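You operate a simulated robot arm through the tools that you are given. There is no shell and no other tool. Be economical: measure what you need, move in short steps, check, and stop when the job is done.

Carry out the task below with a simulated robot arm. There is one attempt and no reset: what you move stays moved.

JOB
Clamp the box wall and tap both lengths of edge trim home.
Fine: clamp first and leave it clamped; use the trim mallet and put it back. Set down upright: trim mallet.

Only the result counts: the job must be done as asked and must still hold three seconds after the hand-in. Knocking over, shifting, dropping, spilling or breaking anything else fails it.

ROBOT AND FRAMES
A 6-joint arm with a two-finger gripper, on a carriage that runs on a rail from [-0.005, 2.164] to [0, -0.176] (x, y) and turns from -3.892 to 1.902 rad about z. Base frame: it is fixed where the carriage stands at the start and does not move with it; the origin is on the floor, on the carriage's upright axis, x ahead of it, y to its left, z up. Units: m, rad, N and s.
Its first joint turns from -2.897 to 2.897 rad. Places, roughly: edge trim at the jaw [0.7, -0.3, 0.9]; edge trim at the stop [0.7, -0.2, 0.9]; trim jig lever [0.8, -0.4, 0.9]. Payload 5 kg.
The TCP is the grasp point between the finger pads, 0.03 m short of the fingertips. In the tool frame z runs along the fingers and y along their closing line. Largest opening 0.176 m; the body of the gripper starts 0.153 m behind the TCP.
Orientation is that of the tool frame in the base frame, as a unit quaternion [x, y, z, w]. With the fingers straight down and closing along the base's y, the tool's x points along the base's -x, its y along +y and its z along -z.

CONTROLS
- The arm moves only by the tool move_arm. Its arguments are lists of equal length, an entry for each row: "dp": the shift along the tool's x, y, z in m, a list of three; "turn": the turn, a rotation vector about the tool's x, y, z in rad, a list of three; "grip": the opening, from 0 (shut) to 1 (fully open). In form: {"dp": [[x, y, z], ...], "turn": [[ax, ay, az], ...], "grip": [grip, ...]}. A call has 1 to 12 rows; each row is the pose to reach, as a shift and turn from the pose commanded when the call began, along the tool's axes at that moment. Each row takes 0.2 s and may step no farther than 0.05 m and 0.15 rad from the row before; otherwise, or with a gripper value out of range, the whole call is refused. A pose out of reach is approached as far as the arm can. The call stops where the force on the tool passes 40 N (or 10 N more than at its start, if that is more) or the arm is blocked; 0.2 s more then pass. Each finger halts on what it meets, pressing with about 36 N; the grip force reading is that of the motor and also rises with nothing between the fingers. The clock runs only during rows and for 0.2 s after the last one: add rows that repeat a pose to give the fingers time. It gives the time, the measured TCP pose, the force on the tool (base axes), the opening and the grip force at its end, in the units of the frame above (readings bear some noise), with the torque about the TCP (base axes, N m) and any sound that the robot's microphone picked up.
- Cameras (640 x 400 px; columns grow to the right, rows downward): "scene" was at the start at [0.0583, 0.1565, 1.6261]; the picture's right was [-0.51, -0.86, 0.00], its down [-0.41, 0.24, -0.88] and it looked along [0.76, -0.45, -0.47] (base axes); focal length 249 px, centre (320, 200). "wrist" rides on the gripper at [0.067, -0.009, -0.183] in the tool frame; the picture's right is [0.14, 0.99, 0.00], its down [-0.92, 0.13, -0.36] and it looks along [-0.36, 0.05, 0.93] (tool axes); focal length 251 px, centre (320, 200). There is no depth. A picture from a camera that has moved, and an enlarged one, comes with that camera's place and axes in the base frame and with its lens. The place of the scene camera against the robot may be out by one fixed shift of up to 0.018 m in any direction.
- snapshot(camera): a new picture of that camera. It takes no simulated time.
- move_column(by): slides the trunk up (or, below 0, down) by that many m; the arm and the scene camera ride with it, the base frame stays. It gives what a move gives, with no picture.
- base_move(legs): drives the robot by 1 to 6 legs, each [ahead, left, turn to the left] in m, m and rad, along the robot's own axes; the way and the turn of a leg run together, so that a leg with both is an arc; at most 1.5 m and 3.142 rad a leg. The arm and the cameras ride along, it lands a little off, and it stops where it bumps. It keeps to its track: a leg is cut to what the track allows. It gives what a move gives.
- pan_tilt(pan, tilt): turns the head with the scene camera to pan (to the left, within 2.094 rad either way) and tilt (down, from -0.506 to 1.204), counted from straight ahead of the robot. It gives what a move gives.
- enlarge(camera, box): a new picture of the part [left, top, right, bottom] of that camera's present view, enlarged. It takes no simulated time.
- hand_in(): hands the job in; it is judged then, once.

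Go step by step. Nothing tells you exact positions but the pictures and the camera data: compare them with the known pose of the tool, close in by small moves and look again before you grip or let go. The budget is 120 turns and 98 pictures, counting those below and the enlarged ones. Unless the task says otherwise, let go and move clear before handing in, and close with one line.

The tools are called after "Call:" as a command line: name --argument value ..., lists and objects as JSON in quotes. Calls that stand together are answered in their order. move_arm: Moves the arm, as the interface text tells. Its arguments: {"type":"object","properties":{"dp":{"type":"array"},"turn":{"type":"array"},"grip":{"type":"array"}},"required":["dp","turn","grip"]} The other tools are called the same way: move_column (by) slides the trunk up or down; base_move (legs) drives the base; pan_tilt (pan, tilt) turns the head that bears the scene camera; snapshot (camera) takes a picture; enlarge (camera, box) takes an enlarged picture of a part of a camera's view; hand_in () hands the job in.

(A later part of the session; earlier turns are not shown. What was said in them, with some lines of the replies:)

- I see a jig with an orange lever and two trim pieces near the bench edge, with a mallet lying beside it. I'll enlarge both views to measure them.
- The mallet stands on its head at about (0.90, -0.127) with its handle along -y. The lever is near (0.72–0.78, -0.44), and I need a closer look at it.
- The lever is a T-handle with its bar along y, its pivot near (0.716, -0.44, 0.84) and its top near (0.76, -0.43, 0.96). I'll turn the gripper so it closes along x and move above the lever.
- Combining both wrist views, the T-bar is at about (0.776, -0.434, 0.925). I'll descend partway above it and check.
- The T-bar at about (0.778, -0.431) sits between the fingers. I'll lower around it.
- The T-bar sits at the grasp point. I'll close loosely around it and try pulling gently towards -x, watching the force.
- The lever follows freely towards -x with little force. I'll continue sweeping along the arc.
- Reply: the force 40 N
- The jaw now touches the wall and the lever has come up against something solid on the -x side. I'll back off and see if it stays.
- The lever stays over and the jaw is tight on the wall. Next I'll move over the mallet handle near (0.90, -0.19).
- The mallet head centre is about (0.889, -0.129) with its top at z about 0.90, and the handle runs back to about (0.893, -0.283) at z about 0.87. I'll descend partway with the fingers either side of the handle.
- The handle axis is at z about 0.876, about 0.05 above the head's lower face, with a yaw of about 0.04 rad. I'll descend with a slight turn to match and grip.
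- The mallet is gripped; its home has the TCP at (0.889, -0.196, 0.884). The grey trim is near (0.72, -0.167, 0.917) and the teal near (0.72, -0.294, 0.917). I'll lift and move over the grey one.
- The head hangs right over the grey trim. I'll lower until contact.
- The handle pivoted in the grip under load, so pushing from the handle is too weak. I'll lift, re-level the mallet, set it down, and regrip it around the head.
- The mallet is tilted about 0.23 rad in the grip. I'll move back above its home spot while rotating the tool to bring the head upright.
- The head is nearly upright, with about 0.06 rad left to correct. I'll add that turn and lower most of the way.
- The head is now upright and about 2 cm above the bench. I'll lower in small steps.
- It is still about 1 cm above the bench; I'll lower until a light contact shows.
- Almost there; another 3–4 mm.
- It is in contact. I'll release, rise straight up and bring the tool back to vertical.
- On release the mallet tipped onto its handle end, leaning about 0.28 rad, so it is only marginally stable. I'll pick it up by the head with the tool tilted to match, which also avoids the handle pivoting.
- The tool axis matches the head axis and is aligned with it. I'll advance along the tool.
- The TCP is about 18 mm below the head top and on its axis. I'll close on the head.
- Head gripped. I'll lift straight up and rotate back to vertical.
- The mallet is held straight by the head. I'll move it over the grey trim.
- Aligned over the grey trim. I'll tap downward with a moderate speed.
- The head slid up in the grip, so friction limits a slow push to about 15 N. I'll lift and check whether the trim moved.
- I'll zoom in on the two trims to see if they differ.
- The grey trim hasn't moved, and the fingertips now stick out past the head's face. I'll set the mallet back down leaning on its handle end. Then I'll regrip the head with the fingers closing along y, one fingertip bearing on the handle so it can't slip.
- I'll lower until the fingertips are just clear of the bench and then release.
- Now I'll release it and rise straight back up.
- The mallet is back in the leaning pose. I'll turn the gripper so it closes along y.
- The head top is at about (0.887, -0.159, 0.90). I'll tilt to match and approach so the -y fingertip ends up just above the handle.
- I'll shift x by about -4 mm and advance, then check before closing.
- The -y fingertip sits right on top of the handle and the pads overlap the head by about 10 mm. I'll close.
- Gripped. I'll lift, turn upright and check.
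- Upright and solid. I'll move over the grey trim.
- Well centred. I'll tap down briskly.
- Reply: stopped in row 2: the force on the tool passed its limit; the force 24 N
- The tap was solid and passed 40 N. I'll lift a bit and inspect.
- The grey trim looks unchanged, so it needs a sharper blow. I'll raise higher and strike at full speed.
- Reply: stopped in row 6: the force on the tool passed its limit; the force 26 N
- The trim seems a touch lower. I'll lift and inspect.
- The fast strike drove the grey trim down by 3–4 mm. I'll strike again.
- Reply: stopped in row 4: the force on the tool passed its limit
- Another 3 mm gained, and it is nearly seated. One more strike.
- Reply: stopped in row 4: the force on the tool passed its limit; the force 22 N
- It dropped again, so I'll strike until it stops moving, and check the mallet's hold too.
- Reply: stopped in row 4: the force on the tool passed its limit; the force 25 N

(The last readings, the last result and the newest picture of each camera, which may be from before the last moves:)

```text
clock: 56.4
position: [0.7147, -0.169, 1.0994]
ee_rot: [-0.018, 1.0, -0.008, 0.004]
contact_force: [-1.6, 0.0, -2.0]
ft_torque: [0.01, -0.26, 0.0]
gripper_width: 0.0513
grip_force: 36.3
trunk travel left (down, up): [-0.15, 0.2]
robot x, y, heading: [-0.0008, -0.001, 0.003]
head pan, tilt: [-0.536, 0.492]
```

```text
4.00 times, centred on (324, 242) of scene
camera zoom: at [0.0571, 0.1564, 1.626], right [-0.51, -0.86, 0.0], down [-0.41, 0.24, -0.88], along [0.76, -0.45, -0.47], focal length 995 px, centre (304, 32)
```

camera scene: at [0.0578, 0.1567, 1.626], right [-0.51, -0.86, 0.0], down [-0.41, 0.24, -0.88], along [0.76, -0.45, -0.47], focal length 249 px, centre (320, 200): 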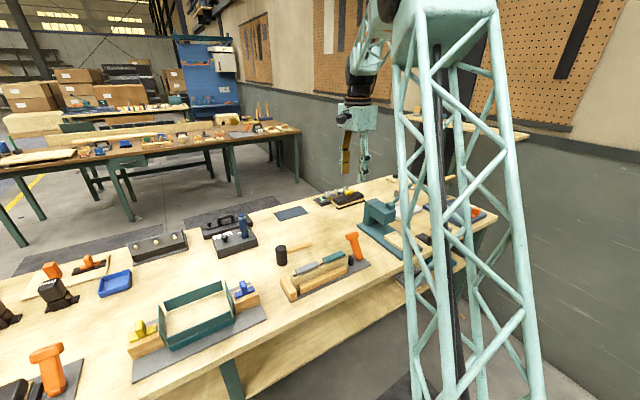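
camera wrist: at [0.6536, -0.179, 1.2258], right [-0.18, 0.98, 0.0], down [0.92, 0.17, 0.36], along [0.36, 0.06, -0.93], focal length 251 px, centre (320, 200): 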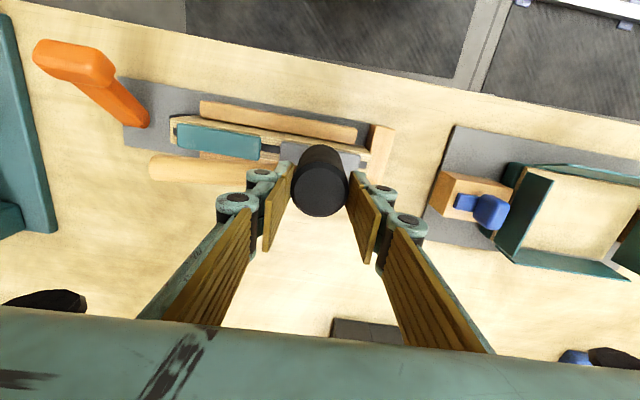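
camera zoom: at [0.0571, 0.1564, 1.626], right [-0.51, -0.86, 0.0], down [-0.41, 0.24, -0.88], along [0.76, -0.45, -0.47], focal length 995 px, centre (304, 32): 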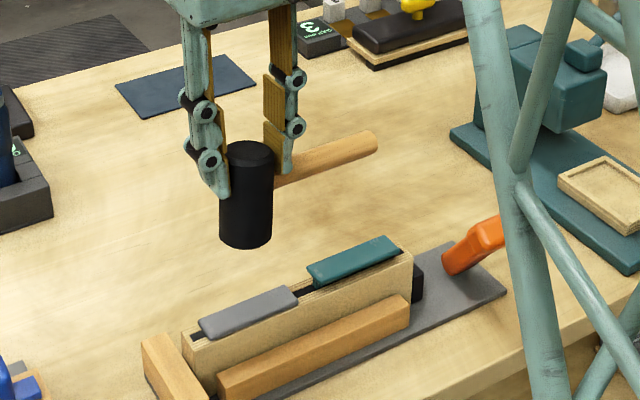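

Call:
enlarge --camera "scene" --box '[292, 252, 356, 292]'

```text
10.00 times, centred on (324, 272) of scene
camera zoom: at [0.0571, 0.1564, 1.626], right [-0.51, -0.86, 0.0], down [-0.41, 0.24, -0.88], along [0.76, -0.45, -0.47], focal length 2487 px, centre (280, -520)
```

zoom: 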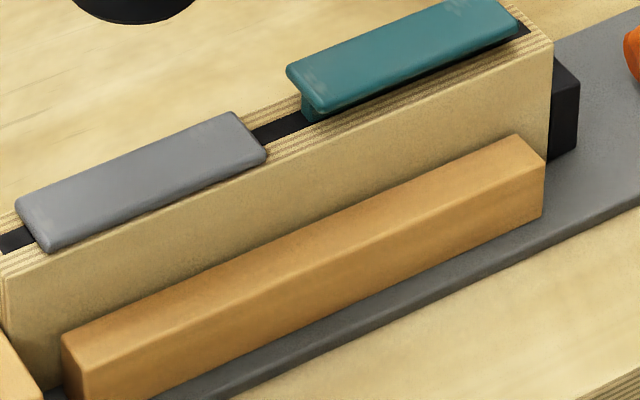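

The grey trim is fully seated; the last strike didn't move it. I'll move over to the teal trim at y about -0.294.

Call:
move_arm --dp '[[0, -0.042, 0], [0, -0.084, 0], [0.001, -0.125, 0], [0.001, -0.125, 0]]' --turn '[[0, 0, 0], [0, 0, 0], [0, 0, 0], [0, 0, 0]]' --grip '[0, 0, 0, 0]'

Call:
snapshot --camera "wrist"

Call:
enlarge --camera "scene" --box '[290, 192, 400, 292]'

```text
clock: 57.4
position: [0.7199, -0.2968, 1.0987]
ee_rot: [-0.02, 1.0, -0.009, 0.003]
contact_force: [-0.5, -0.8, -4.1]
ft_torque: [0.2, -0.01, 0.03]
gripper_width: 0.0509
grip_force: 35.9
trunk travel left (down, up): [-0.15, 0.2]
robot x, y, heading: [0.0012, -0.0021, 0.003]
head pan, tilt: [-0.536, 0.492]
```

```text
24 pictures are left
camera wrist: at [0.6525, -0.3058, 1.2831], right [-0.18, 0.98, -0.02], down [0.92, 0.17, 0.36], along [0.36, 0.05, -0.93], focal length 251 px, centre (320, 200)
```

wrist: 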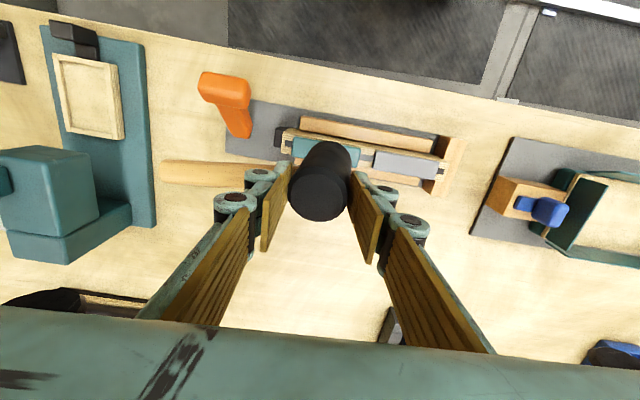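

```text
4.00 times, centred on (345, 242) of scene
camera zoom: at [0.059, 0.1556, 1.6261], right [-0.51, -0.86, 0.0], down [-0.41, 0.24, -0.88], along [0.76, -0.45, -0.47], focal length 995 px, centre (220, 32)
```

zoom: 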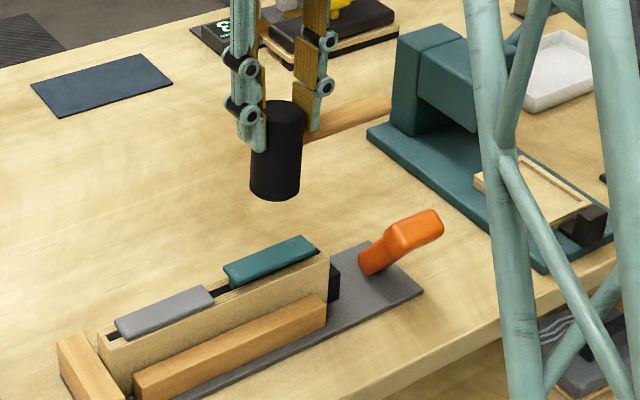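

Centred over the teal trim. I'll strike at full speed, then lift.

Call:
move_arm --dp '[[0, 0.002, 0.0], [0, 0.002, 0.05], [0, 0.002, 0.1], [0, 0.002, 0.14]]' --turn '[[0, 0, 0], [0, 0, 0], [0, 0, 0], [0, 0, 0]]' --grip '[0, 0, 0, 0]'

Call:
move_arm --dp '[[0.002, 0, -0.015], [0.003, 0, -0.05], [0.003, 0, -0.1], [0.003, 0, -0.1]]' --turn '[[0, 0, 0], [0, 0, 0], [0, 0, 0], [0, 0, 0]]' --grip '[0, 0, 0, 0]'

Call:
enlarge --camera "scene" --box '[300, 202, 380, 292]'

```text
clock: 58.3
position: [0.727, -0.2987, 1.0043]
ee_rot: [-0.02, 1.0, -0.012, 0.009]
contact_force: [-2.1, -1.7, 18.6]
ft_torque: [-0.31, 0.18, -0.06]
gripper_width: 0.0527
grip_force: 36.0
trunk travel left (down, up): [-0.15, 0.2]
robot x, y, heading: [0.0007, -0.0017, -0.002]
head pan, tilt: [-0.536, 0.492]
stopped in row 4: the force on the tool passed its limit (the readings are from after the stop); the commanded pose is now the measured one
```

```text
clock: 59.3
position: [0.7205, -0.2962, 1.1012]
ee_rot: [-0.02, 1.0, -0.012, 0.008]
contact_force: [-2.1, 0.3, -2.6]
ft_torque: [0.02, -0.22, 0.01]
gripper_width: 0.0519
grip_force: 36.0
trunk travel left (down, up): [-0.15, 0.2]
robot x, y, heading: [-0.0009, 0.0009, -0.007]
head pan, tilt: [-0.536, 0.492]
```

```text
4.44 times, centred on (340, 247) of scene
camera zoom: at [0.0574, 0.1564, 1.626], right [-0.51, -0.86, 0.0], down [-0.41, 0.24, -0.88], along [0.76, -0.45, -0.47], focal length 1105 px, centre (231, -9)
```

zoom: 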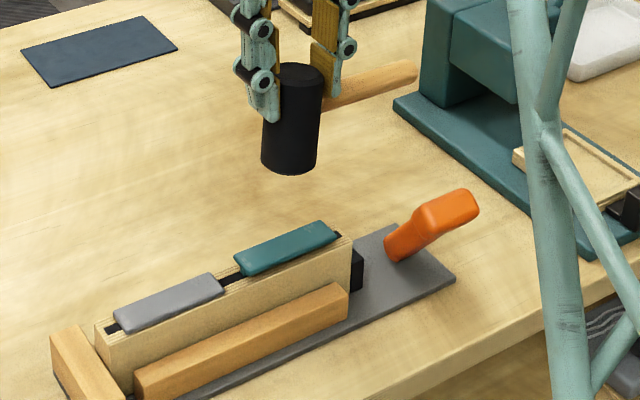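

The teal trim moved, but the mallet has tilted about 0.15 rad in the grip. I'll counter-tilt the tool by that much and check before the next strike.

Call:
move_arm --dp '[[-0.001, 0, 0.0], [-0.001, 0, 0.0]]' --turn '[[0.1, -0.015, 0], [0.15, -0.015, 0]]' --grip '[0, 0]'

Call:
enlarge --camera "scene" --box '[310, 205, 374, 281]'

```text
clock: 59.9
position: [0.7228, -0.2964, 1.1017]
ee_rot: [-0.02, 0.996, -0.086, 0.017]
contact_force: [-0.8, 1.3, -2.7]
ft_torque: [0.0, -0.06, 0.01]
gripper_width: 0.0517
grip_force: 35.9
trunk travel left (down, up): [-0.15, 0.2]
robot x, y, heading: [-0.0046, 0.0024, 0.002]
head pan, tilt: [-0.536, 0.492]
```

```text
5.26 times, centred on (342, 243) of scene
camera zoom: at [0.0581, 0.1564, 1.6261], right [-0.51, -0.86, 0.0], down [-0.41, 0.24, -0.88], along [0.76, -0.45, -0.47], focal length 1309 px, centre (204, -26)
```

zoom: 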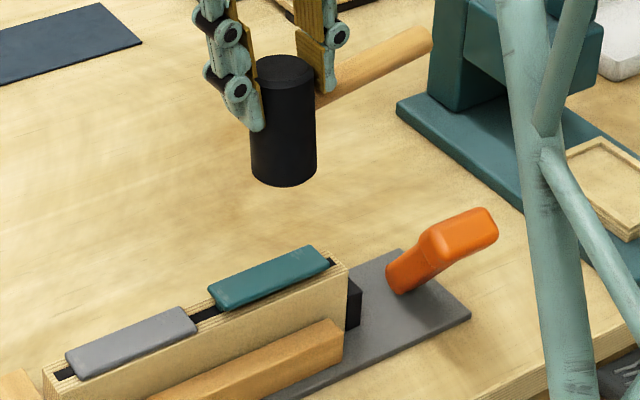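

Upright now. I'll shift 9 mm towards +y to centre it and strike straight down.

Call:
move_arm --dp '[[0, 0.009, 0.0], [0, 0.0176, 0.049], [0, 0.026, 0.098], [0, 0.033, 0.138]]' --turn '[[0, 0, 0], [0, 0, 0], [0, 0, 0], [0, 0, 0]]' --grip '[0, 0, 0, 0]'

Call:
move_arm --dp '[[0.002, -0.0026, -0.015], [0.003, -0.0087, -0.05], [0.003, -0.0173, -0.098], [0.003, -0.0173, -0.098]]' --turn '[[0, 0, 0], [0, 0, 0], [0, 0, 0], [0, 0, 0]]' --grip '[0, 0, 0, 0]'

Call:
enlarge --camera "scene" --box '[310, 205, 374, 281]'

```text
clock: 60.8
position: [0.7318, -0.29, 0.9961]
ee_rot: [-0.018, 0.995, -0.09, 0.025]
contact_force: [-4.1, 1.0, 24.0]
ft_torque: [-0.45, 0.24, -0.11]
gripper_width: 0.0546
grip_force: 35.9
trunk travel left (down, up): [-0.15, 0.2]
robot x, y, heading: [0.0024, -0.0005, -0.003]
head pan, tilt: [-0.536, 0.492]
stopped in row 4: the force on the tool passed its limit (the readings are from after the stop); the commanded pose is now the measured one
```

```text
clock: 61.8
position: [0.7254, -0.2896, 1.094]
ee_rot: [-0.019, 0.995, -0.09, 0.025]
contact_force: [-1.2, -0.8, -3.3]
ft_torque: [0.09, -0.27, 0.01]
gripper_width: 0.0524
grip_force: 36.3
trunk travel left (down, up): [-0.15, 0.2]
robot x, y, heading: [-0.0023, 0.0021, -0.003]
head pan, tilt: [-0.536, 0.492]
```

```text
5.26 times, centred on (342, 243) of scene
camera zoom: at [0.0575, 0.1561, 1.626], right [-0.51, -0.86, 0.0], down [-0.41, 0.24, -0.88], along [0.76, -0.45, -0.47], focal length 1309 px, centre (204, -26)
```

zoom: 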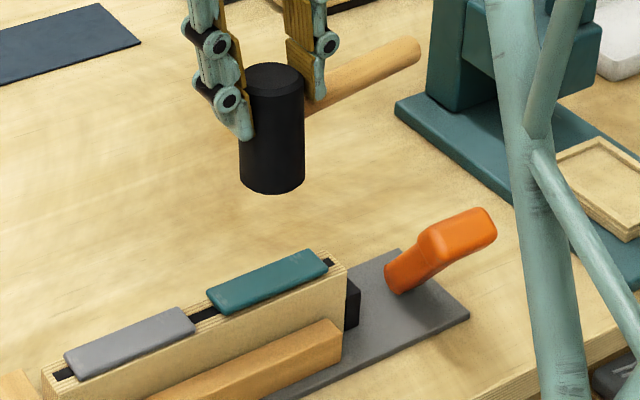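

The teal trim went down again. I'll make small orientation corrections and strike once more.

Call:
move_arm --dp '[[0.004, 0.0, 0.0], [0.004, 0.0, 0.0], [0.004, 0.0087, 0.049], [0.004, 0.0174, 0.098], [0.004, 0.0245, 0.138]]' --turn '[[0.04, 0.04, 0], [0.04, 0.04, 0], [0.04, 0.04, 0], [0.04, 0.04, 0], [0.04, 0.04, 0]]' --grip '[0, 0, 0, 0, 0]'

Call:
move_arm --dp '[[0.002, -0.003, -0.015], [0.003, -0.009, -0.05], [0.003, -0.018, -0.098], [0.003, -0.018, -0.098]]' --turn '[[0, 0, 0], [0, 0, 0], [0, 0, 0], [0, 0, 0]]' --grip '[0, 0, 0, 0]'

Call:
enlarge --camera "scene" --box '[310, 205, 374, 281]'

```text
clock: 62.9
position: [0.7278, -0.2954, 0.9929]
ee_rot: [-0.016, 0.993, -0.113, 0.01]
contact_force: [0.6, -1.6, 17.5]
ft_torque: [-0.13, -0.18, -0.04]
gripper_width: 0.0536
grip_force: 36.1
trunk travel left (down, up): [-0.15, 0.2]
robot x, y, heading: [0.0006, -0.0022, -0.008]
head pan, tilt: [-0.536, 0.492]
stopped in row 5: the force on the tool passed its limit (the readings are from after the stop); the commanded pose is now the measured one
```

```text
clock: 63.9
position: [0.7208, -0.2909, 1.0936]
ee_rot: [-0.017, 0.993, -0.112, 0.01]
contact_force: [-2.3, -0.2, -2.2]
ft_torque: [0.13, -0.21, 0.07]
gripper_width: 0.0529
grip_force: 36.3
trunk travel left (down, up): [-0.15, 0.2]
robot x, y, heading: [-0.0002, 0.0004, -0.003]
head pan, tilt: [-0.536, 0.492]
```

```text
5.26 times, centred on (342, 243) of scene
camera zoom: at [0.0576, 0.156, 1.626], right [-0.51, -0.86, 0.0], down [-0.41, 0.24, -0.88], along [0.76, -0.45, -0.47], focal length 1309 px, centre (204, -26)
```

zoom: 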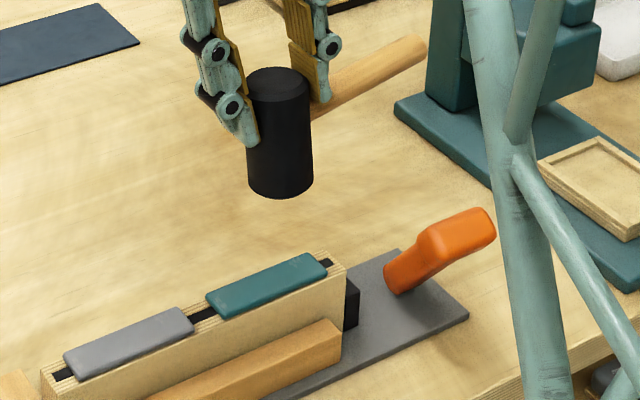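

Lower again. One or two more strikes, with the tilt eased slightly.

Call:
move_arm --dp '[[0.001, 0.004, 0.0], [0.001, 0.004, 0.0], [0.001, 0.0137, 0.049], [0.001, 0.0234, 0.097], [0.001, 0.031, 0.137]]' --turn '[[-0.04, 0.015, 0], [-0.04, 0.015, 0], [-0.04, 0.015, 0], [-0.04, 0.015, 0], [-0.04, 0.015, 0]]' --grip '[0, 0, 0, 0, 0]'

Call:
move_arm --dp '[[0.002, -0.003, -0.015], [0.003, -0.009, -0.05], [0.003, -0.018, -0.098], [0.003, -0.018, -0.098]]' --turn '[[0, 0, 0], [0, 0, 0], [0, 0, 0], [0, 0, 0]]' --grip '[0, 0, 0, 0]'

Call:
enlarge --camera "scene" --box '[310, 205, 374, 281]'

```text
clock: 65.0
position: [0.7262, -0.2909, 0.993]
ee_rot: [-0.015, 0.995, -0.095, 0.007]
contact_force: [-0.4, 0.1, 17.3]
ft_torque: [-0.29, -0.06, 0.01]
gripper_width: 0.0536
grip_force: 35.8
trunk travel left (down, up): [-0.15, 0.2]
robot x, y, heading: [0.0006, 0.0025, -0.004]
head pan, tilt: [-0.536, 0.492]
stopped in row 5: the force on the tool passed its limit (the readings are from after the stop); the commanded pose is now the measured one
```

```text
clock: 66.0
position: [0.7214, -0.2904, 1.0936]
ee_rot: [-0.015, 0.995, -0.094, 0.007]
contact_force: [-0.8, 0.0, -3.4]
ft_torque: [0.08, -0.19, 0.02]
gripper_width: 0.0532
grip_force: 36.3
trunk travel left (down, up): [-0.15, 0.2]
robot x, y, heading: [0.0004, 0.0015, -0.007]
head pan, tilt: [-0.536, 0.492]
```

```text
5.26 times, centred on (342, 243) of scene
camera zoom: at [0.0579, 0.1559, 1.626], right [-0.51, -0.86, 0.0], down [-0.41, 0.24, -0.88], along [0.76, -0.45, -0.47], focal length 1309 px, centre (204, -26)
```

zoom: 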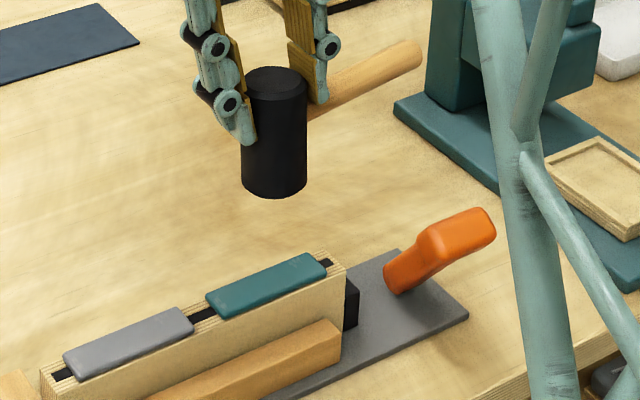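

The teal trim no longer moves. I'll zoom to confirm both are seated.

Call:
enlarge --camera "scene" --box '[296, 250, 360, 290]'

```text
10.00 times, centred on (328, 270) of scene
camera zoom: at [0.0579, 0.1559, 1.626], right [-0.51, -0.86, 0.0], down [-0.41, 0.24, -0.88], along [0.76, -0.45, -0.47], focal length 2487 px, centre (240, -500)
```

zoom: 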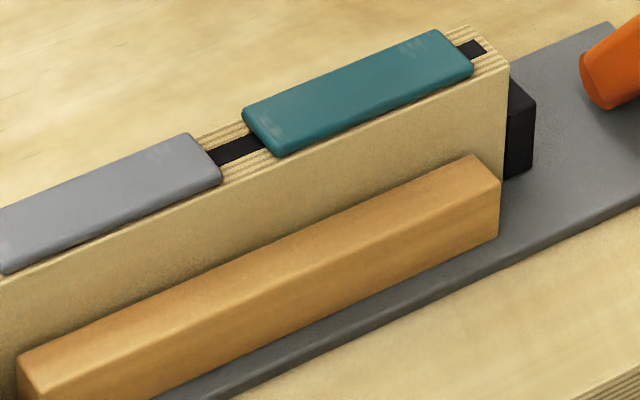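

Both trims are flush and the clamp is still closed. I'll carry the mallet back above its original spot.

Call:
move_arm --dp '[[-0.028, 0.0265, -0.0053], [-0.056, 0.053, -0.0107], [-0.084, 0.0795, -0.016], [-0.112, 0.106, -0.0213], [-0.14, 0.1325, -0.0267], [-0.1676, 0.159, -0.032], [-0.1676, 0.167, 0.009], [-0.1676, 0.175, 0.05], [-0.1676, 0.184, 0.095], [-0.1676, 0.184, 0.095]]' --turn '[[0, 0, 0], [0, 0, 0], [0, 0, 0], [0, 0, 0], [0, 0, 0], [0, 0, 0], [0, 0, 0], [0, 0, 0], [0, 0, 0], [0, 0, 0]]' --grip '[0, 0, 0, 0, 0, 0, 0, 0, 0, 0]'

Call:
enlarge --camera "scene" --box '[250, 210, 340, 280]'

Call:
snapshot --camera "wrist"

```text
clock: 68.2
position: [0.8869, -0.1218, 0.9626]
ee_rot: [-0.014, 0.995, -0.094, 0.005]
contact_force: [1.4, 0.2, -5.6]
ft_torque: [0.12, 0.16, -0.04]
gripper_width: 0.0523
grip_force: 36.3
trunk travel left (down, up): [-0.15, 0.2]
robot x, y, heading: [-0.0022, 0.0019, -0.005]
head pan, tilt: [-0.536, 0.492]
```

```text
5.71 times, centred on (295, 245) of scene
camera zoom: at [0.0604, 0.1556, 1.6261], right [-0.51, -0.86, 0.0], down [-0.41, 0.24, -0.88], along [0.76, -0.45, -0.47], focal length 1421 px, centre (463, -57)
```

zoom: 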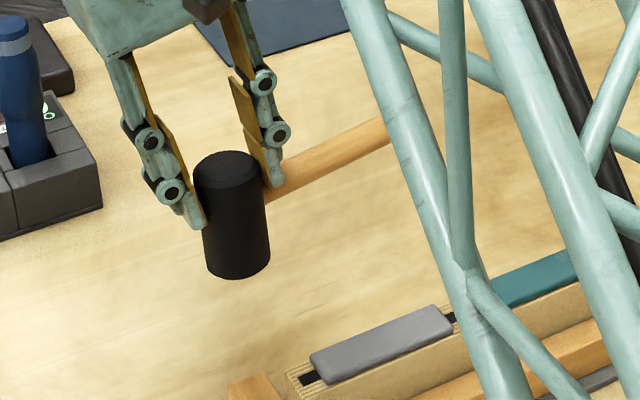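

```text
15 pictures are left
camera wrist: at [0.8166, -0.0992, 1.1446], right [-0.17, 0.97, -0.19], down [0.91, 0.22, 0.34], along [0.37, -0.11, -0.92], focal length 251 px, centre (320, 200)
```

wrist: 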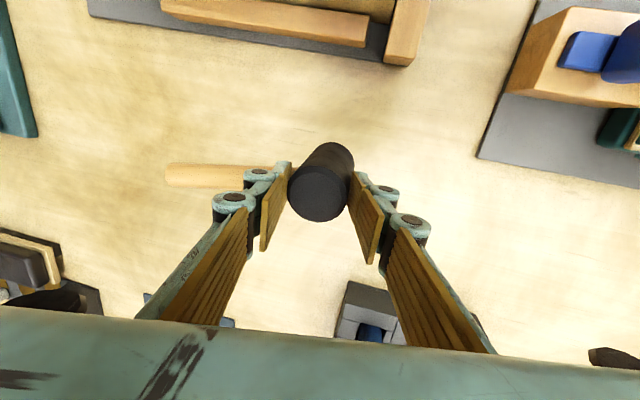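

It is tilted about 0.06 rad the other way now and about 9 mm too far in +y. I'll correct both and lower most of the way.

Call:
move_arm --dp '[[0, -0.009, 0.0], [0, -0.006, 0.015], [0, -0.0037, 0.0275], [0, -0.0037, 0.0275]]' --turn '[[-0.03, 0, 0], [-0.06, 0, 0], [-0.06, 0, 0], [-0.06, 0, 0]]' --grip '[0, 0, 0, 0]'

Call:
enlarge --camera "scene" --box '[250, 210, 340, 280]'

```text
clock: 69.2
position: [0.8843, -0.1313, 0.9379]
ee_rot: [-0.015, 0.998, -0.064, 0.006]
contact_force: [0.5, 0.6, -4.0]
ft_torque: [0.06, 0.06, -0.01]
gripper_width: 0.0521
grip_force: 36.0
trunk travel left (down, up): [-0.15, 0.2]
robot x, y, heading: [-0.0027, -0.0047, -0.002]
head pan, tilt: [-0.536, 0.492]
```

```text
5.71 times, centred on (295, 245) of scene
camera zoom: at [0.0595, 0.1556, 1.6261], right [-0.51, -0.86, 0.0], down [-0.41, 0.24, -0.88], along [0.76, -0.45, -0.47], focal length 1421 px, centre (463, -57)
```

zoom: 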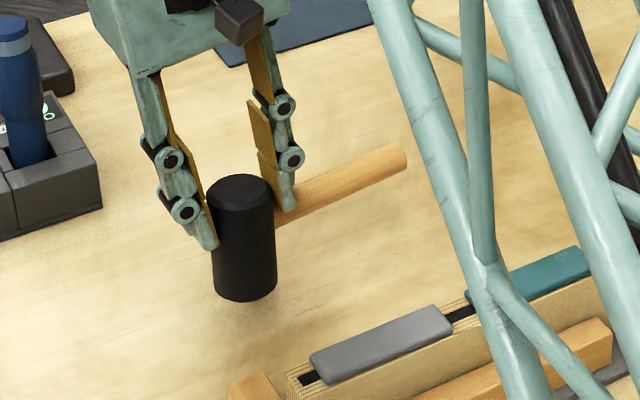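

About 18 mm to go. I'll lower gently until contact and read the torque.

Call:
move_arm --dp '[[0, 0.0008, 0.006], [0, 0.0015, 0.012], [0, 0.0019, 0.015], [0, 0.0019, 0.015]]' --turn '[[0, 0, 0], [0, 0, 0], [0, 0, 0], [0, 0, 0]]' --grip '[0, 0, 0, 0]'

Call:
enlarge --camera "scene" --box '[260, 220, 330, 275]'

```text
clock: 70.2
position: [0.8853, -0.1306, 0.9232]
ee_rot: [-0.015, 0.998, -0.065, 0.006]
contact_force: [-0.9, 0.7, -5.1]
ft_torque: [0.08, 0.0, 0.01]
gripper_width: 0.052
grip_force: 36.0
trunk travel left (down, up): [-0.15, 0.2]
robot x, y, heading: [0.0015, -0.0023, -0.006]
head pan, tilt: [-0.536, 0.492]
```

```text
7.27 times, centred on (295, 248) of scene
camera zoom: at [0.0593, 0.1556, 1.6261], right [-0.51, -0.86, 0.0], down [-0.41, 0.24, -0.88], along [0.76, -0.45, -0.47], focal length 1809 px, centre (502, -146)
```

zoom: 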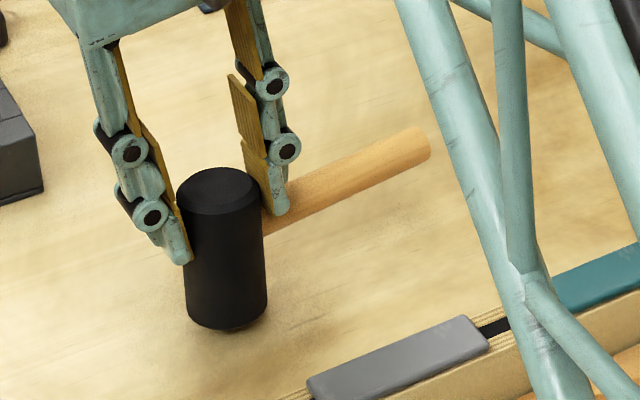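

Near upright and just about at the bench; the handle is yawed about 0.12 rad. I'll correct that yaw and come down the last couple of millimetres.

Call:
move_arm --dp '[[0, 0, 0], [0, 0.0002, 0.002], [0, 0.0004, 0.003], [0, 0.0004, 0.003]]' --turn '[[0, 0.0075, 0.06], [0, 0.015, 0.119], [0, 0.015, 0.119], [0, 0.015, 0.119]]' --grip '[0, 0, 0, 0]'

```text
clock: 71.2
position: [0.8861, -0.1317, 0.9198]
ee_rot: [0.045, 0.997, -0.064, 0.003]
contact_force: [-0.6, 0.5, -3.1]
ft_torque: [0.08, 0.04, 0.02]
gripper_width: 0.052
grip_force: 36.2
trunk travel left (down, up): [-0.15, 0.2]
robot x, y, heading: [0.001, 0.001, 0.0]
head pan, tilt: [-0.536, 0.492]
```

Call:
move_arm --dp '[[0, 0.0002, 0.002], [0, 0.0003, 0.003], [0, 0.0003, 0.003]]' --turn '[[0, 0, 0], [0, 0, 0], [0, 0, 0]]' --grip '[0, 0, 0]'

```text
clock: 72.0
position: [0.8864, -0.1316, 0.9181]
ee_rot: [0.044, 0.997, -0.064, 0.003]
contact_force: [0.0, 0.0, -3.2]
ft_torque: [0.04, 0.03, -0.01]
gripper_width: 0.0518
grip_force: 35.9
trunk travel left (down, up): [-0.15, 0.2]
robot x, y, heading: [-0.0009, -0.0035, -0.004]
head pan, tilt: [-0.536, 0.492]
```

Call:
move_arm --dp '[[0, 0.0002, 0.002], [0, 0.0004, 0.004], [0, 0.0004, 0.004]]' --turn '[[0, 0, 0], [0, 0, 0], [0, 0, 0]]' --grip '[0, 0, 0]'

Call:
enlarge --camera "scene" --box '[260, 220, 330, 275]'

```text
clock: 72.8
position: [0.8875, -0.1335, 0.9134]
ee_rot: [0.044, 0.997, -0.063, 0.003]
contact_force: [-1.1, -0.3, 0.6]
ft_torque: [-0.01, -0.03, -0.01]
gripper_width: 0.0517
grip_force: 35.8
trunk travel left (down, up): [-0.15, 0.2]
robot x, y, heading: [0.0007, -0.004, -0.008]
head pan, tilt: [-0.536, 0.492]
```

```text
7.27 times, centred on (295, 248) of scene
camera zoom: at [0.059, 0.1557, 1.6261], right [-0.51, -0.86, 0.0], down [-0.41, 0.24, -0.88], along [0.76, -0.45, -0.47], focal length 1809 px, centre (502, -146)
```

zoom: 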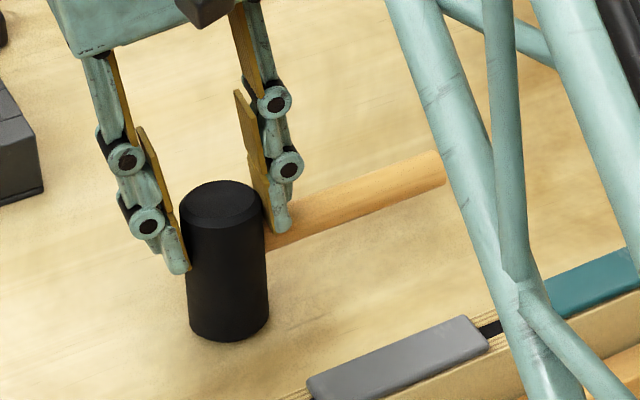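

It has touched the bench. I'll press lightly to seat the face flat and read the torque.

Call:
move_arm --dp '[[0, 0.0002, 0.0015], [0, 0.0003, 0.003], [0, 0.0003, 0.003]]' --turn '[[0, 0, 0], [0, 0, 0], [0, 0, 0]]' --grip '[0, 0, 0]'

```text
clock: 73.5
position: [0.8872, -0.1316, 0.9137]
ee_rot: [0.045, 0.997, -0.064, 0.004]
contact_force: [-7.3, 0.7, 36.2]
ft_torque: [-0.2, 0.14, -0.07]
gripper_width: 0.0516
grip_force: 35.6
trunk travel left (down, up): [-0.15, 0.2]
robot x, y, heading: [-0.0001, 0.0008, -0.0]
head pan, tilt: [-0.536, 0.492]
```

The load is firm and nearly centred, so the face is flat on the bench. I'll ease off the pressure and release.

Call:
move_arm --dp '[[0, -0.0002, -0.0015], [0, -0.0003, -0.0025], [0, -0.0003, -0.0025]]' --turn '[[0, 0, 0], [0, 0, 0], [0, 0, 0]]' --grip '[0, 0, 0]'

Call:
enlarge --camera "scene" --box '[260, 220, 330, 275]'

```text
clock: 74.3
position: [0.8877, -0.1327, 0.9137]
ee_rot: [0.043, 0.997, -0.064, 0.004]
contact_force: [0.7, -0.2, 23.3]
ft_torque: [-0.25, -0.44, 0.05]
gripper_width: 0.0518
grip_force: 36.2
trunk travel left (down, up): [-0.15, 0.2]
robot x, y, heading: [0.0017, 0.0019, -0.004]
head pan, tilt: [-0.536, 0.492]
```

```text
7.27 times, centred on (295, 248) of scene
camera zoom: at [0.0578, 0.1558, 1.6261], right [-0.51, -0.86, 0.0], down [-0.41, 0.24, -0.88], along [0.76, -0.45, -0.47], focal length 1809 px, centre (502, -146)
```

zoom: 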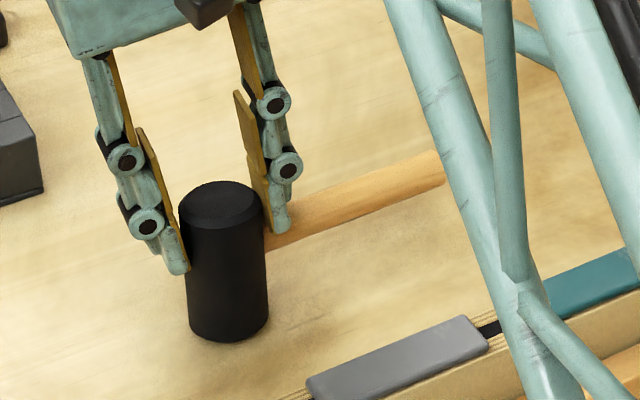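

Call:
move_arm --dp '[[0, -0.0002, -0.0015], [0, -0.0002, -0.0015], [0, -0.0002, -0.0015], [0, -0.0002, -0.0015], [0, -0.0002, -0.0015], [0, -0.0002, -0.0015]]' --turn '[[0, 0, 0], [0, 0, 0], [0, 0, 0], [0, 0, 0], [0, 0, 0], [0, 0, 0]]' --grip '[0, 0, 0.31, 0.34, 0.38, 0.42]'

Call:
enlarge --camera "scene" --box '[260, 220, 330, 275]'

```text
clock: 75.8
position: [0.8855, -0.1316, 0.914]
ee_rot: [0.043, 0.997, -0.064, 0.002]
contact_force: [-0.9, 0.1, -0.4]
ft_torque: [0.02, -0.03, 0.0]
gripper_width: 0.074
grip_force: 0.3
trunk travel left (down, up): [-0.15, 0.2]
robot x, y, heading: [0.003, 0.0008, 0.002]
head pan, tilt: [-0.536, 0.492]
```

```text
7.27 times, centred on (295, 248) of scene
camera zoom: at [0.059, 0.1557, 1.6261], right [-0.51, -0.86, 0.0], down [-0.41, 0.24, -0.88], along [0.76, -0.45, -0.47], focal length 1809 px, centre (502, -146)
```

zoom: 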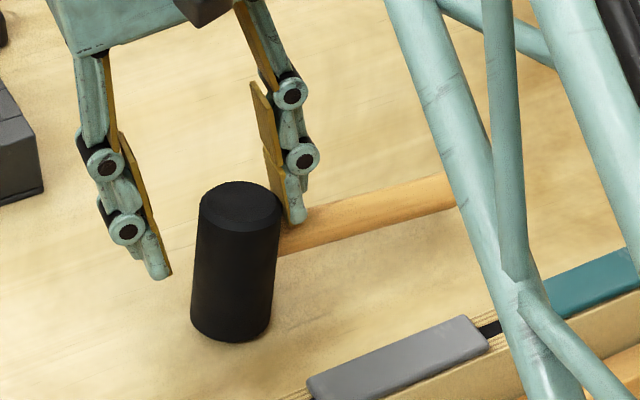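

A fingertip is pressing on the handle and tipping the head slightly. I'll raise slowly so it can rock back flat.

Call:
move_arm --dp '[[0, -0.0003, -0.002], [0, -0.0005, -0.004], [0, -0.0008, -0.006], [0, -0.001, -0.009], [0, -0.0015, -0.012]]' --turn '[[0, 0, 0], [0, 0, 0], [0, 0, 0], [0, 0, 0], [0, 0, 0]]' --grip '[0.42, 0.42, 0.42, 0.42, 0.42]'

Call:
enlarge --camera "scene" --box '[260, 220, 330, 275]'

```text
clock: 77.0
position: [0.8863, -0.1308, 0.9269]
ee_rot: [0.044, 0.997, -0.064, 0.002]
contact_force: [-0.2, 0.2, 1.0]
ft_torque: [-0.01, 0.04, -0.01]
gripper_width: 0.0742
grip_force: 0.1
trunk travel left (down, up): [-0.15, 0.2]
robot x, y, heading: [-0.0004, -0.0008, -0.007]
head pan, tilt: [-0.536, 0.492]
```

```text
7.27 times, centred on (295, 248) of scene
camera zoom: at [0.059, 0.1557, 1.6261], right [-0.51, -0.86, 0.0], down [-0.41, 0.24, -0.88], along [0.76, -0.45, -0.47], focal length 1809 px, centre (502, -146)
```

zoom: 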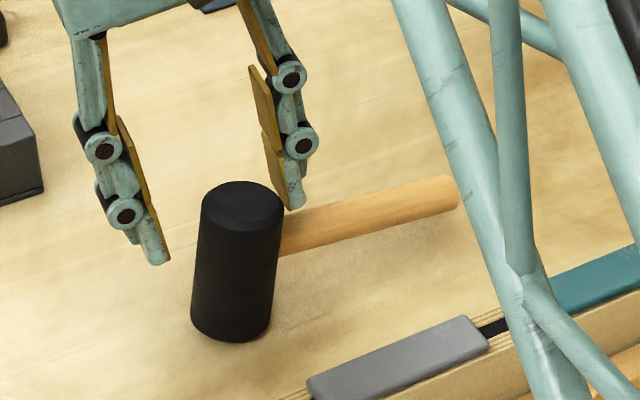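

Call:
move_arm --dp '[[0, 0.0, -0.004], [0, 0.0, -0.008], [0, 0.0, -0.012], [0, 0, -0.018], [0, 0, -0.018]]' --turn '[[0, 0, 0], [0, 0, 0], [0, 0, 0], [0, 0, 0], [0, 0, 0]]' --grip '[0.42, 0.42, 0.42, 0.42, 0.42]'

Call:
enlarge --camera "scene" --box '[260, 220, 330, 275]'

```text
clock: 78.2
position: [0.8855, -0.1284, 0.9443]
ee_rot: [0.044, 0.997, -0.064, 0.002]
contact_force: [-0.5, -0.2, 0.5]
ft_torque: [0.05, -0.04, 0.03]
gripper_width: 0.0738
grip_force: 0.1
trunk travel left (down, up): [-0.15, 0.2]
robot x, y, heading: [-0.0014, -0.0033, -0.007]
head pan, tilt: [-0.536, 0.492]
```

```text
7.27 times, centred on (295, 248) of scene
camera zoom: at [0.0589, 0.1557, 1.6261], right [-0.51, -0.86, 0.0], down [-0.41, 0.24, -0.88], along [0.76, -0.45, -0.47], focal length 1809 px, centre (502, -146)
```

zoom: 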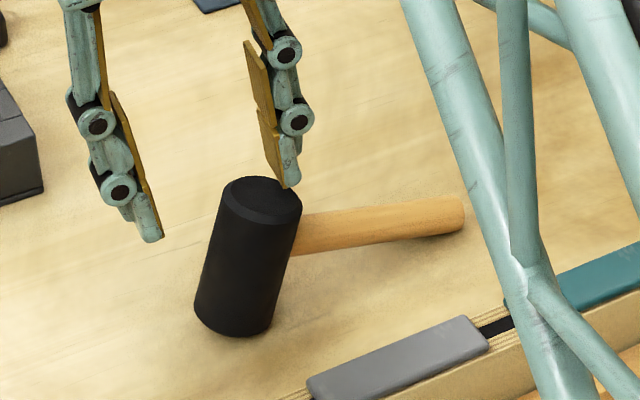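

It fell because the release left it leaning, and its upright balance range is narrow. I'll regrip the head with the fingers closing along x, as before. That grip can release without pushing it over. First I'll rise and level the tool.

Call:
move_arm --dp '[[0, 0, -0.04], [0, -0.01, -0.08], [0, -0.02, -0.11], [0, -0.02, -0.11]]' --turn '[[0, 0, 0], [-0.06, 0, 0], [-0.128, 0, 0], [-0.128, 0, 0]]' --grip '[0.5, 0.5, 0.5, 0.5]'

Call:
move_arm --dp '[[0, 0, 0], [0, 0, 0], [0, 0, 0], [0, 0, 0], [0, 0, 0], [0, 0, 0], [0, 0, 0], [0, 0, 0], [0, 0, 0], [0, 0, 0], [0, 0, 0]]' --turn '[[0, 0, 0.143], [0, 0, 0.286], [0, 0, 0.429], [0, 0, 0.572], [0, 0, 0.715], [0, 0, 0.858], [0, 0, 1.001], [0, 0, 1.144], [0, 0, 1.287], [0, 0, 1.43], [0, 0, 1.43]]' --grip '[0.5, 0.5, 0.5, 0.5, 0.5, 0.5, 0.5, 0.5, 0.5, 0.5, 0.5]'

Call:
snapshot --camera "wrist"

```text
clock: 79.2
position: [0.8855, -0.1336, 1.0567]
ee_rot: [0.044, 0.999, 0.0, 0.005]
contact_force: [-0.5, 0.4, 0.9]
ft_torque: [0.08, -0.13, -0.01]
gripper_width: 0.0878
grip_force: 0.1
trunk travel left (down, up): [-0.15, 0.2]
robot x, y, heading: [0.0018, 0.0009, -0.0]
head pan, tilt: [-0.536, 0.492]
```

```text
clock: 81.5
position: [0.885, -0.1349, 1.0554]
ee_rot: [0.689, 0.724, 0.004, 0.004]
contact_force: [-0.3, -0.2, 0.1]
ft_torque: [-0.03, 0.0, -0.03]
gripper_width: 0.0881
grip_force: 0.1
trunk travel left (down, up): [-0.15, 0.2]
robot x, y, heading: [-0.0005, 0.001, -0.001]
head pan, tilt: [-0.536, 0.492]
```

```text
7 pictures are left
camera wrist: at [0.8701, -0.0689, 1.2403], right [0.98, 0.19, 0.01], down [0.17, -0.91, 0.36], along [0.08, -0.36, -0.93], focal length 251 px, centre (320, 200)
```

wrist: 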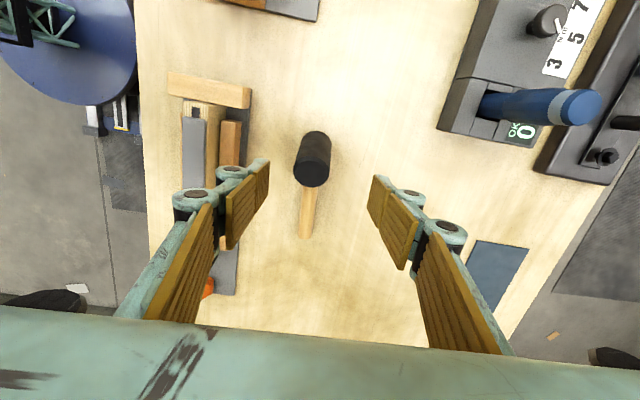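

The head top is about (0.882, -0.156, 0.90), the same leaning pose as before. I'll tilt, approach along its axis, and check once before closing.

Call:
move_arm --dp '[[-0.013, -0.002, 0.0], [-0.026, -0.004, 0.03], [-0.039, -0.005, 0.06], [-0.039, -0.005, 0.09], [-0.039, -0.005, 0.09]]' --turn '[[0, 0.1, 0], [0, 0.2, 0], [0, 0.28, 0], [0, 0.28, 0], [0, 0.28, 0]]' --grip '[0.5, 0.5, 0.5, 0.5, 0.5]'

Call:
move_arm --dp '[[0, 0, 0.03], [0, 0, 0.06], [0, 0, 0.083], [0, 0, 0.083]]' --turn '[[0, 0, 0], [0, 0, 0], [0, 0, 0], [0, 0, 0]]' --grip '[0.5, 0.5, 0.5, 0.5]'

Call:
snapshot --camera "wrist"

```text
clock: 82.8
position: [0.8838, -0.1744, 0.9644]
ee_rot: [0.681, 0.719, 0.099, -0.097]
contact_force: [0.4, 0.1, -1.1]
ft_torque: [0.03, 0.07, -0.02]
gripper_width: 0.0881
grip_force: 0.2
trunk travel left (down, up): [-0.15, 0.2]
robot x, y, heading: [0.0012, 0.0006, -0.0]
head pan, tilt: [-0.536, 0.492]
```

```text
clock: 83.8
position: [0.882, -0.1505, 0.8863]
ee_rot: [0.68, 0.72, 0.1, -0.097]
contact_force: [0.2, 0.0, 0.5]
ft_torque: [-0.02, 0.05, 0.02]
gripper_width: 0.0883
grip_force: 0.0
trunk travel left (down, up): [-0.15, 0.2]
robot x, y, heading: [0.0007, -0.0038, 0.001]
head pan, tilt: [-0.536, 0.492]
```

```text
6 pictures are left
camera wrist: at [0.8703, -0.1382, 1.0818], right [0.98, 0.19, 0.05], down [0.18, -0.98, 0.1], along [0.06, -0.09, -0.99], focal length 251 px, centre (320, 200)
```

wrist: 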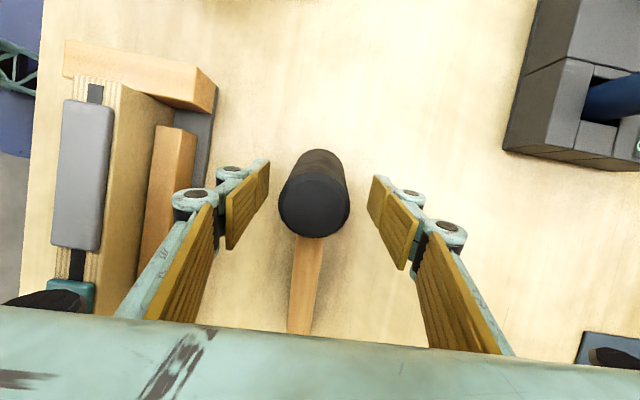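

Aligned. I'll close, lift and turn upright.

Call:
move_arm --dp '[[0, -0.004, 0], [0, -0.004, 0], [0, -0.004, 0], [0, -0.004, 0], [0, -0.004, 0], [0.0055, -0.004, -0.0192], [0.0166, -0.004, -0.0577], [0.0166, -0.004, -0.0577], [0.0166, -0.004, -0.0577], [0.0166, -0.004, -0.0577], [0.0166, -0.004, -0.0577]]' --turn '[[0, 0, 0], [0, 0, 0], [0, 0, 0], [0, 0, 0], [0, 0, 0], [0, 0, 0], [0, 0, 0], [0, -0.1, 0], [0, -0.2, 0], [0, -0.28, 0], [0, -0.28, 0]]' --grip '[0.35, 0.2, 0.1, 0, 0, 0, 0, 0, 0, 0, 0]'

Call:
enlarge --camera "scene" --box '[260, 210, 330, 265]'

```text
clock: 86.2
position: [0.8785, -0.1525, 0.9457]
ee_rot: [0.689, 0.725, 0.003, 0.004]
contact_force: [0.2, 0.5, -3.0]
ft_torque: [0.02, 0.01, 0.02]
gripper_width: 0.0491
grip_force: 35.7
trunk travel left (down, up): [-0.15, 0.2]
robot x, y, heading: [-0.0026, -0.0003, -0.004]
head pan, tilt: [-0.536, 0.492]
```

```text
7.27 times, centred on (295, 238) of scene
camera zoom: at [0.059, 0.1558, 1.626], right [-0.51, -0.86, 0.0], down [-0.41, 0.24, -0.88], along [0.76, -0.45, -0.47], focal length 1809 px, centre (502, -73)
```

zoom: 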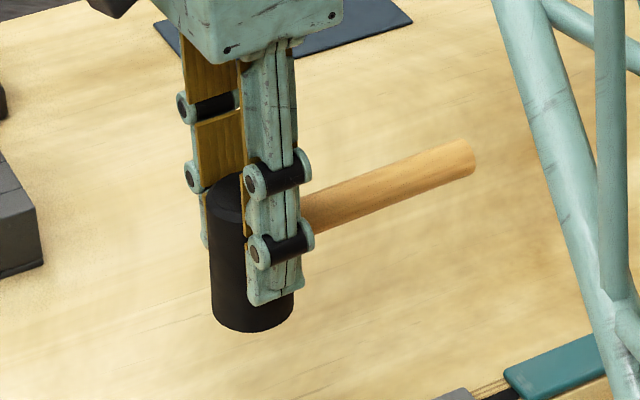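

Held upright. I'll move over the home spot and lower to just above the bench.

Call:
move_arm --dp '[[0.011, 0.005, 0], [0.021, 0.0095, 0], [0.021, 0.0095, 0.025], [0.021, 0.0095, 0.048], [0.021, 0.0095, 0.048]]' --turn '[[0, 0, 0], [0, 0, 0], [0, 0, 0], [0, 0, 0], [0, 0, 0]]' --grip '[0, 0, 0, 0, 0]'

Call:
move_arm --dp '[[0, 0, 0.002], [0, 0, 0.004], [0, 0, 0.004]]' --turn '[[0, 0, 0], [0, 0, 0], [0, 0, 0]]' --grip '[0, 0, 0]'

Call:
move_arm --dp '[[0, 0, 0.002], [0, 0, 0.003], [0, 0, 0.003]]' --turn '[[0, 0, 0], [0, 0, 0], [0, 0, 0]]' --grip '[0, 0, 0]'

```text
clock: 87.3
position: [0.886, -0.1297, 0.8971]
ee_rot: [0.689, 0.725, 0.003, 0.004]
contact_force: [0.1, -1.0, -4.6]
ft_torque: [0.1, 0.14, -0.01]
gripper_width: 0.0489
grip_force: 36.6
trunk travel left (down, up): [-0.15, 0.2]
robot x, y, heading: [-0.0008, -0.0029, -0.0]
head pan, tilt: [-0.536, 0.492]
```

```text
clock: 88.2
position: [0.8851, -0.1309, 0.8938]
ee_rot: [0.688, 0.725, 0.003, 0.004]
contact_force: [-0.2, 0.0, -4.6]
ft_torque: [0.07, -0.01, 0.01]
gripper_width: 0.0489
grip_force: 35.4
trunk travel left (down, up): [-0.15, 0.2]
robot x, y, heading: [0.0008, -0.0024, -0.005]
head pan, tilt: [-0.536, 0.492]
```

```text
clock: 89.0
position: [0.8869, -0.13, 0.8911]
ee_rot: [0.688, 0.725, 0.004, 0.005]
contact_force: [0.4, 0.0, -4.5]
ft_torque: [0.09, 0.02, 0.0]
gripper_width: 0.0491
grip_force: 35.8
trunk travel left (down, up): [-0.15, 0.2]
robot x, y, heading: [0.0024, -0.0007, -0.005]
head pan, tilt: [-0.536, 0.492]
```

Not touching yet; I'll continue in small steps.

Call:
move_arm --dp '[[0, 0, 0.002], [0, 0, 0.004], [0, 0, 0.004]]' --turn '[[0, 0, 0], [0, 0, 0], [0, 0, 0]]' --grip '[0, 0, 0]'

```text
clock: 89.8
position: [0.8864, -0.1296, 0.8866]
ee_rot: [0.689, 0.725, 0.003, 0.004]
contact_force: [-0.9, -0.7, -4.1]
ft_torque: [0.08, -0.04, 0.03]
gripper_width: 0.0491
grip_force: 36.6
trunk travel left (down, up): [-0.15, 0.2]
robot x, y, heading: [0.0004, -0.0028, -0.004]
head pan, tilt: [-0.536, 0.492]
```

Call:
move_arm --dp '[[0, 0, 0.002], [0, 0, 0.003], [0, 0, 0.003]]' --turn '[[0, 0, 0], [0, 0, 0], [0, 0, 0]]' --grip '[0, 0, 0]'

```text
clock: 90.5
position: [0.8877, -0.131, 0.8843]
ee_rot: [0.689, 0.725, 0.003, 0.004]
contact_force: [0.5, 0.6, -2.6]
ft_torque: [0.09, -0.02, 0.0]
gripper_width: 0.0491
grip_force: 36.3
trunk travel left (down, up): [-0.15, 0.2]
robot x, y, heading: [-0.0007, -0.0012, -0.001]
head pan, tilt: [-0.536, 0.492]
```

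Call:
move_arm --dp '[[0, 0, 0.0015], [0, 0, 0.003], [0, 0, 0.003]]' --turn '[[0, 0, 0], [0, 0, 0], [0, 0, 0]]' --grip '[0, 0, 0]'

```text
clock: 91.3
position: [0.8872, -0.1299, 0.8839]
ee_rot: [0.688, 0.725, 0.004, 0.006]
contact_force: [4.4, 1.1, 28.2]
ft_torque: [-0.45, -0.08, 0.08]
gripper_width: 0.049
grip_force: 35.8
trunk travel left (down, up): [-0.15, 0.2]
robot x, y, heading: [0.0001, -0.0025, -0.002]
head pan, tilt: [-0.536, 0.492]
```

Contact is on the -y side of the face. I'll press a little more so the head pivots flat.

Call:
move_arm --dp '[[0, 0, 0.0005], [0, 0, 0.001], [0, 0, 0.001]]' --turn '[[0, -0.01, 0], [0, -0.02, 0], [0, -0.02, 0]]' --grip '[0, 0, 0]'

Call:
enlarge --camera "scene" --box '[260, 220, 330, 275]'

```text
clock: 92.2
position: [0.8847, -0.1298, 0.8809]
ee_rot: [0.688, 0.726, -0.003, 0.012]
contact_force: [11.1, 8.6, 28.7]
ft_torque: [0.36, -0.32, 0.03]
gripper_width: 0.0491
grip_force: 36.2
trunk travel left (down, up): [-0.15, 0.2]
robot x, y, heading: [-0.0011, 0.0009, -0.008]
head pan, tilt: [-0.536, 0.492]
```

```text
7.27 times, centred on (295, 248) of scene
camera zoom: at [0.0579, 0.1563, 1.6261], right [-0.51, -0.86, 0.0], down [-0.41, 0.24, -0.88], along [0.76, -0.45, -0.47], focal length 1809 px, centre (502, -146)
```

zoom: 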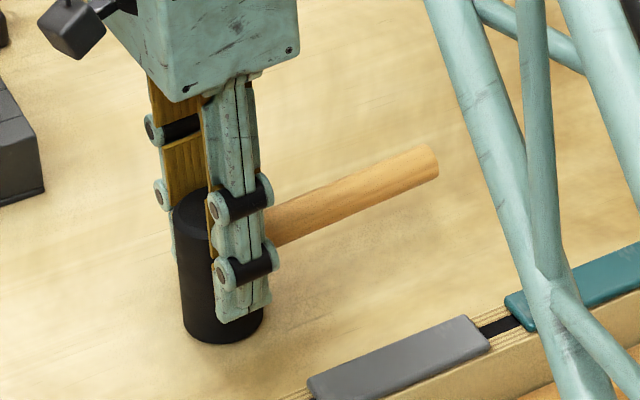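

It sits flat and looks upright, with some preload left. I'll relieve it before opening.

Call:
move_arm --dp '[[0, 0, -0.001], [0, 0, -0.0018], [0, 0, -0.0018]]' --turn '[[0, 0, 0], [0, 0, 0], [0, 0, 0]]' --grip '[0, 0, 0]'

```text
clock: 93.0
position: [0.8851, -0.1301, 0.8802]
ee_rot: [0.688, 0.725, -0.005, 0.01]
contact_force: [3.4, 2.0, 7.0]
ft_torque: [-0.03, -0.23, 0.07]
gripper_width: 0.0488
grip_force: 36.2
trunk travel left (down, up): [-0.15, 0.2]
robot x, y, heading: [-0.0012, 0.0024, 0.0]
head pan, tilt: [-0.536, 0.492]
```

Call:
move_arm --dp '[[0, 0, -0.0005], [0, 0, -0.0005], [0, 0, -0.0005], [0, 0, -0.0005], [0, 0, -0.0005], [0, 0, -0.0005], [0, 0, -0.0005]]' --turn '[[0, 0, 0], [0, 0, 0], [0, 0, 0], [0, 0, 0], [0, 0, 0], [0, 0, 0], [0, 0, 0]]' --grip '[0, 0, 0.28, 0.3, 0.33, 0.38, 0.44]'

Call:
enlarge --camera "scene" --box '[260, 220, 330, 275]'

```text
clock: 94.5
position: [0.8872, -0.1306, 0.882]
ee_rot: [0.688, 0.725, -0.003, 0.011]
contact_force: [-0.7, -0.1, 0.0]
ft_torque: [0.02, -0.01, 0.02]
gripper_width: 0.0777
grip_force: 0.0
trunk travel left (down, up): [-0.15, 0.2]
robot x, y, heading: [-0.0029, 0.0008, -0.002]
head pan, tilt: [-0.536, 0.492]
```

```text
7.27 times, centred on (295, 248) of scene
camera zoom: at [0.059, 0.1557, 1.6261], right [-0.51, -0.86, 0.0], down [-0.41, 0.24, -0.88], along [0.76, -0.45, -0.47], focal length 1809 px, centre (502, -146)
```

zoom: 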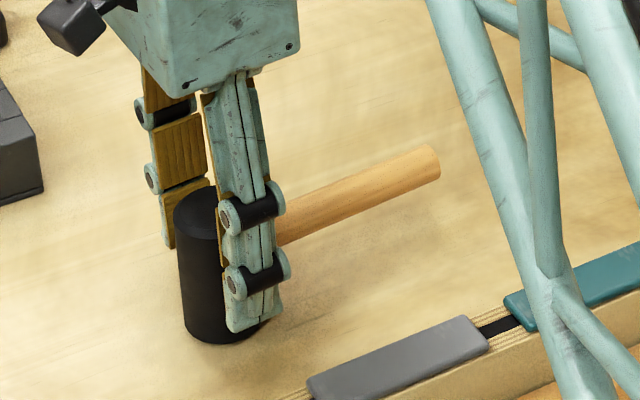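

The mallet stands free and upright at its spot with the fingers open. I'll rise straight up, clear of it.

Call:
move_arm --dp '[[0, 0, -0.015], [0, 0, -0.035], [0, 0, -0.065], [0, 0, -0.105], [0, 0, -0.15], [0, 0, -0.19], [0, 0, -0.19]]' --turn '[[0, 0, 0], [0, 0, 0], [0, 0, 0], [0, 0, 0], [0, 0, 0], [0, 0, 0], [0, 0, 0]]' --grip '[0.44, 0.44, 0.44, 0.44, 0.44, 0.44, 0.44]'

Call:
enlarge --camera "scene" --box '[250, 200, 400, 294]'

```text
clock: 96.2
position: [0.8821, -0.1252, 1.0741]
ee_rot: [0.688, 0.726, -0.003, 0.011]
contact_force: [-0.8, -0.4, 0.8]
ft_torque: [0.02, -0.14, 0.03]
gripper_width: 0.0774
grip_force: 0.1
trunk travel left (down, up): [-0.15, 0.2]
robot x, y, heading: [0.0018, 0.0011, -0.004]
head pan, tilt: [-0.536, 0.492]
```

```text
4.26 times, centred on (325, 247) of scene
camera zoom: at [0.0581, 0.1558, 1.626], right [-0.51, -0.86, 0.0], down [-0.41, 0.24, -0.88], along [0.76, -0.45, -0.47], focal length 1058 px, centre (299, 0)
```

zoom: 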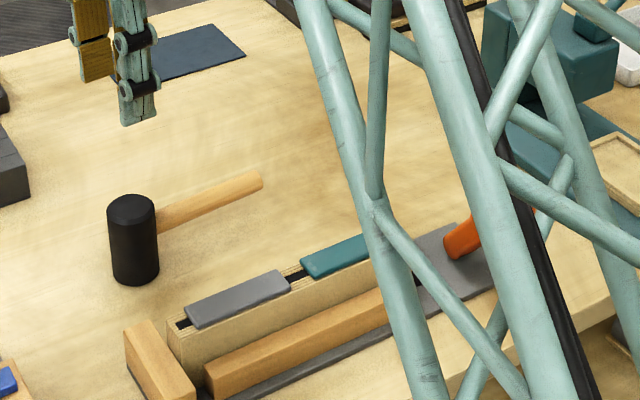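

The mallet stands upright at its original spot, both trims are flush and the lever is still clamped. I'm handing the job in.

Call:
hand_in

```text
The job is handed in.
```

The box wall is clamped and still held, both lengths of edge trim are tapped flush, and the trim mallet is standing upright back at its original spot. The mallet tipped onto its handle end twice on the bench during regrips, and I saw nothing else knocked or moved.
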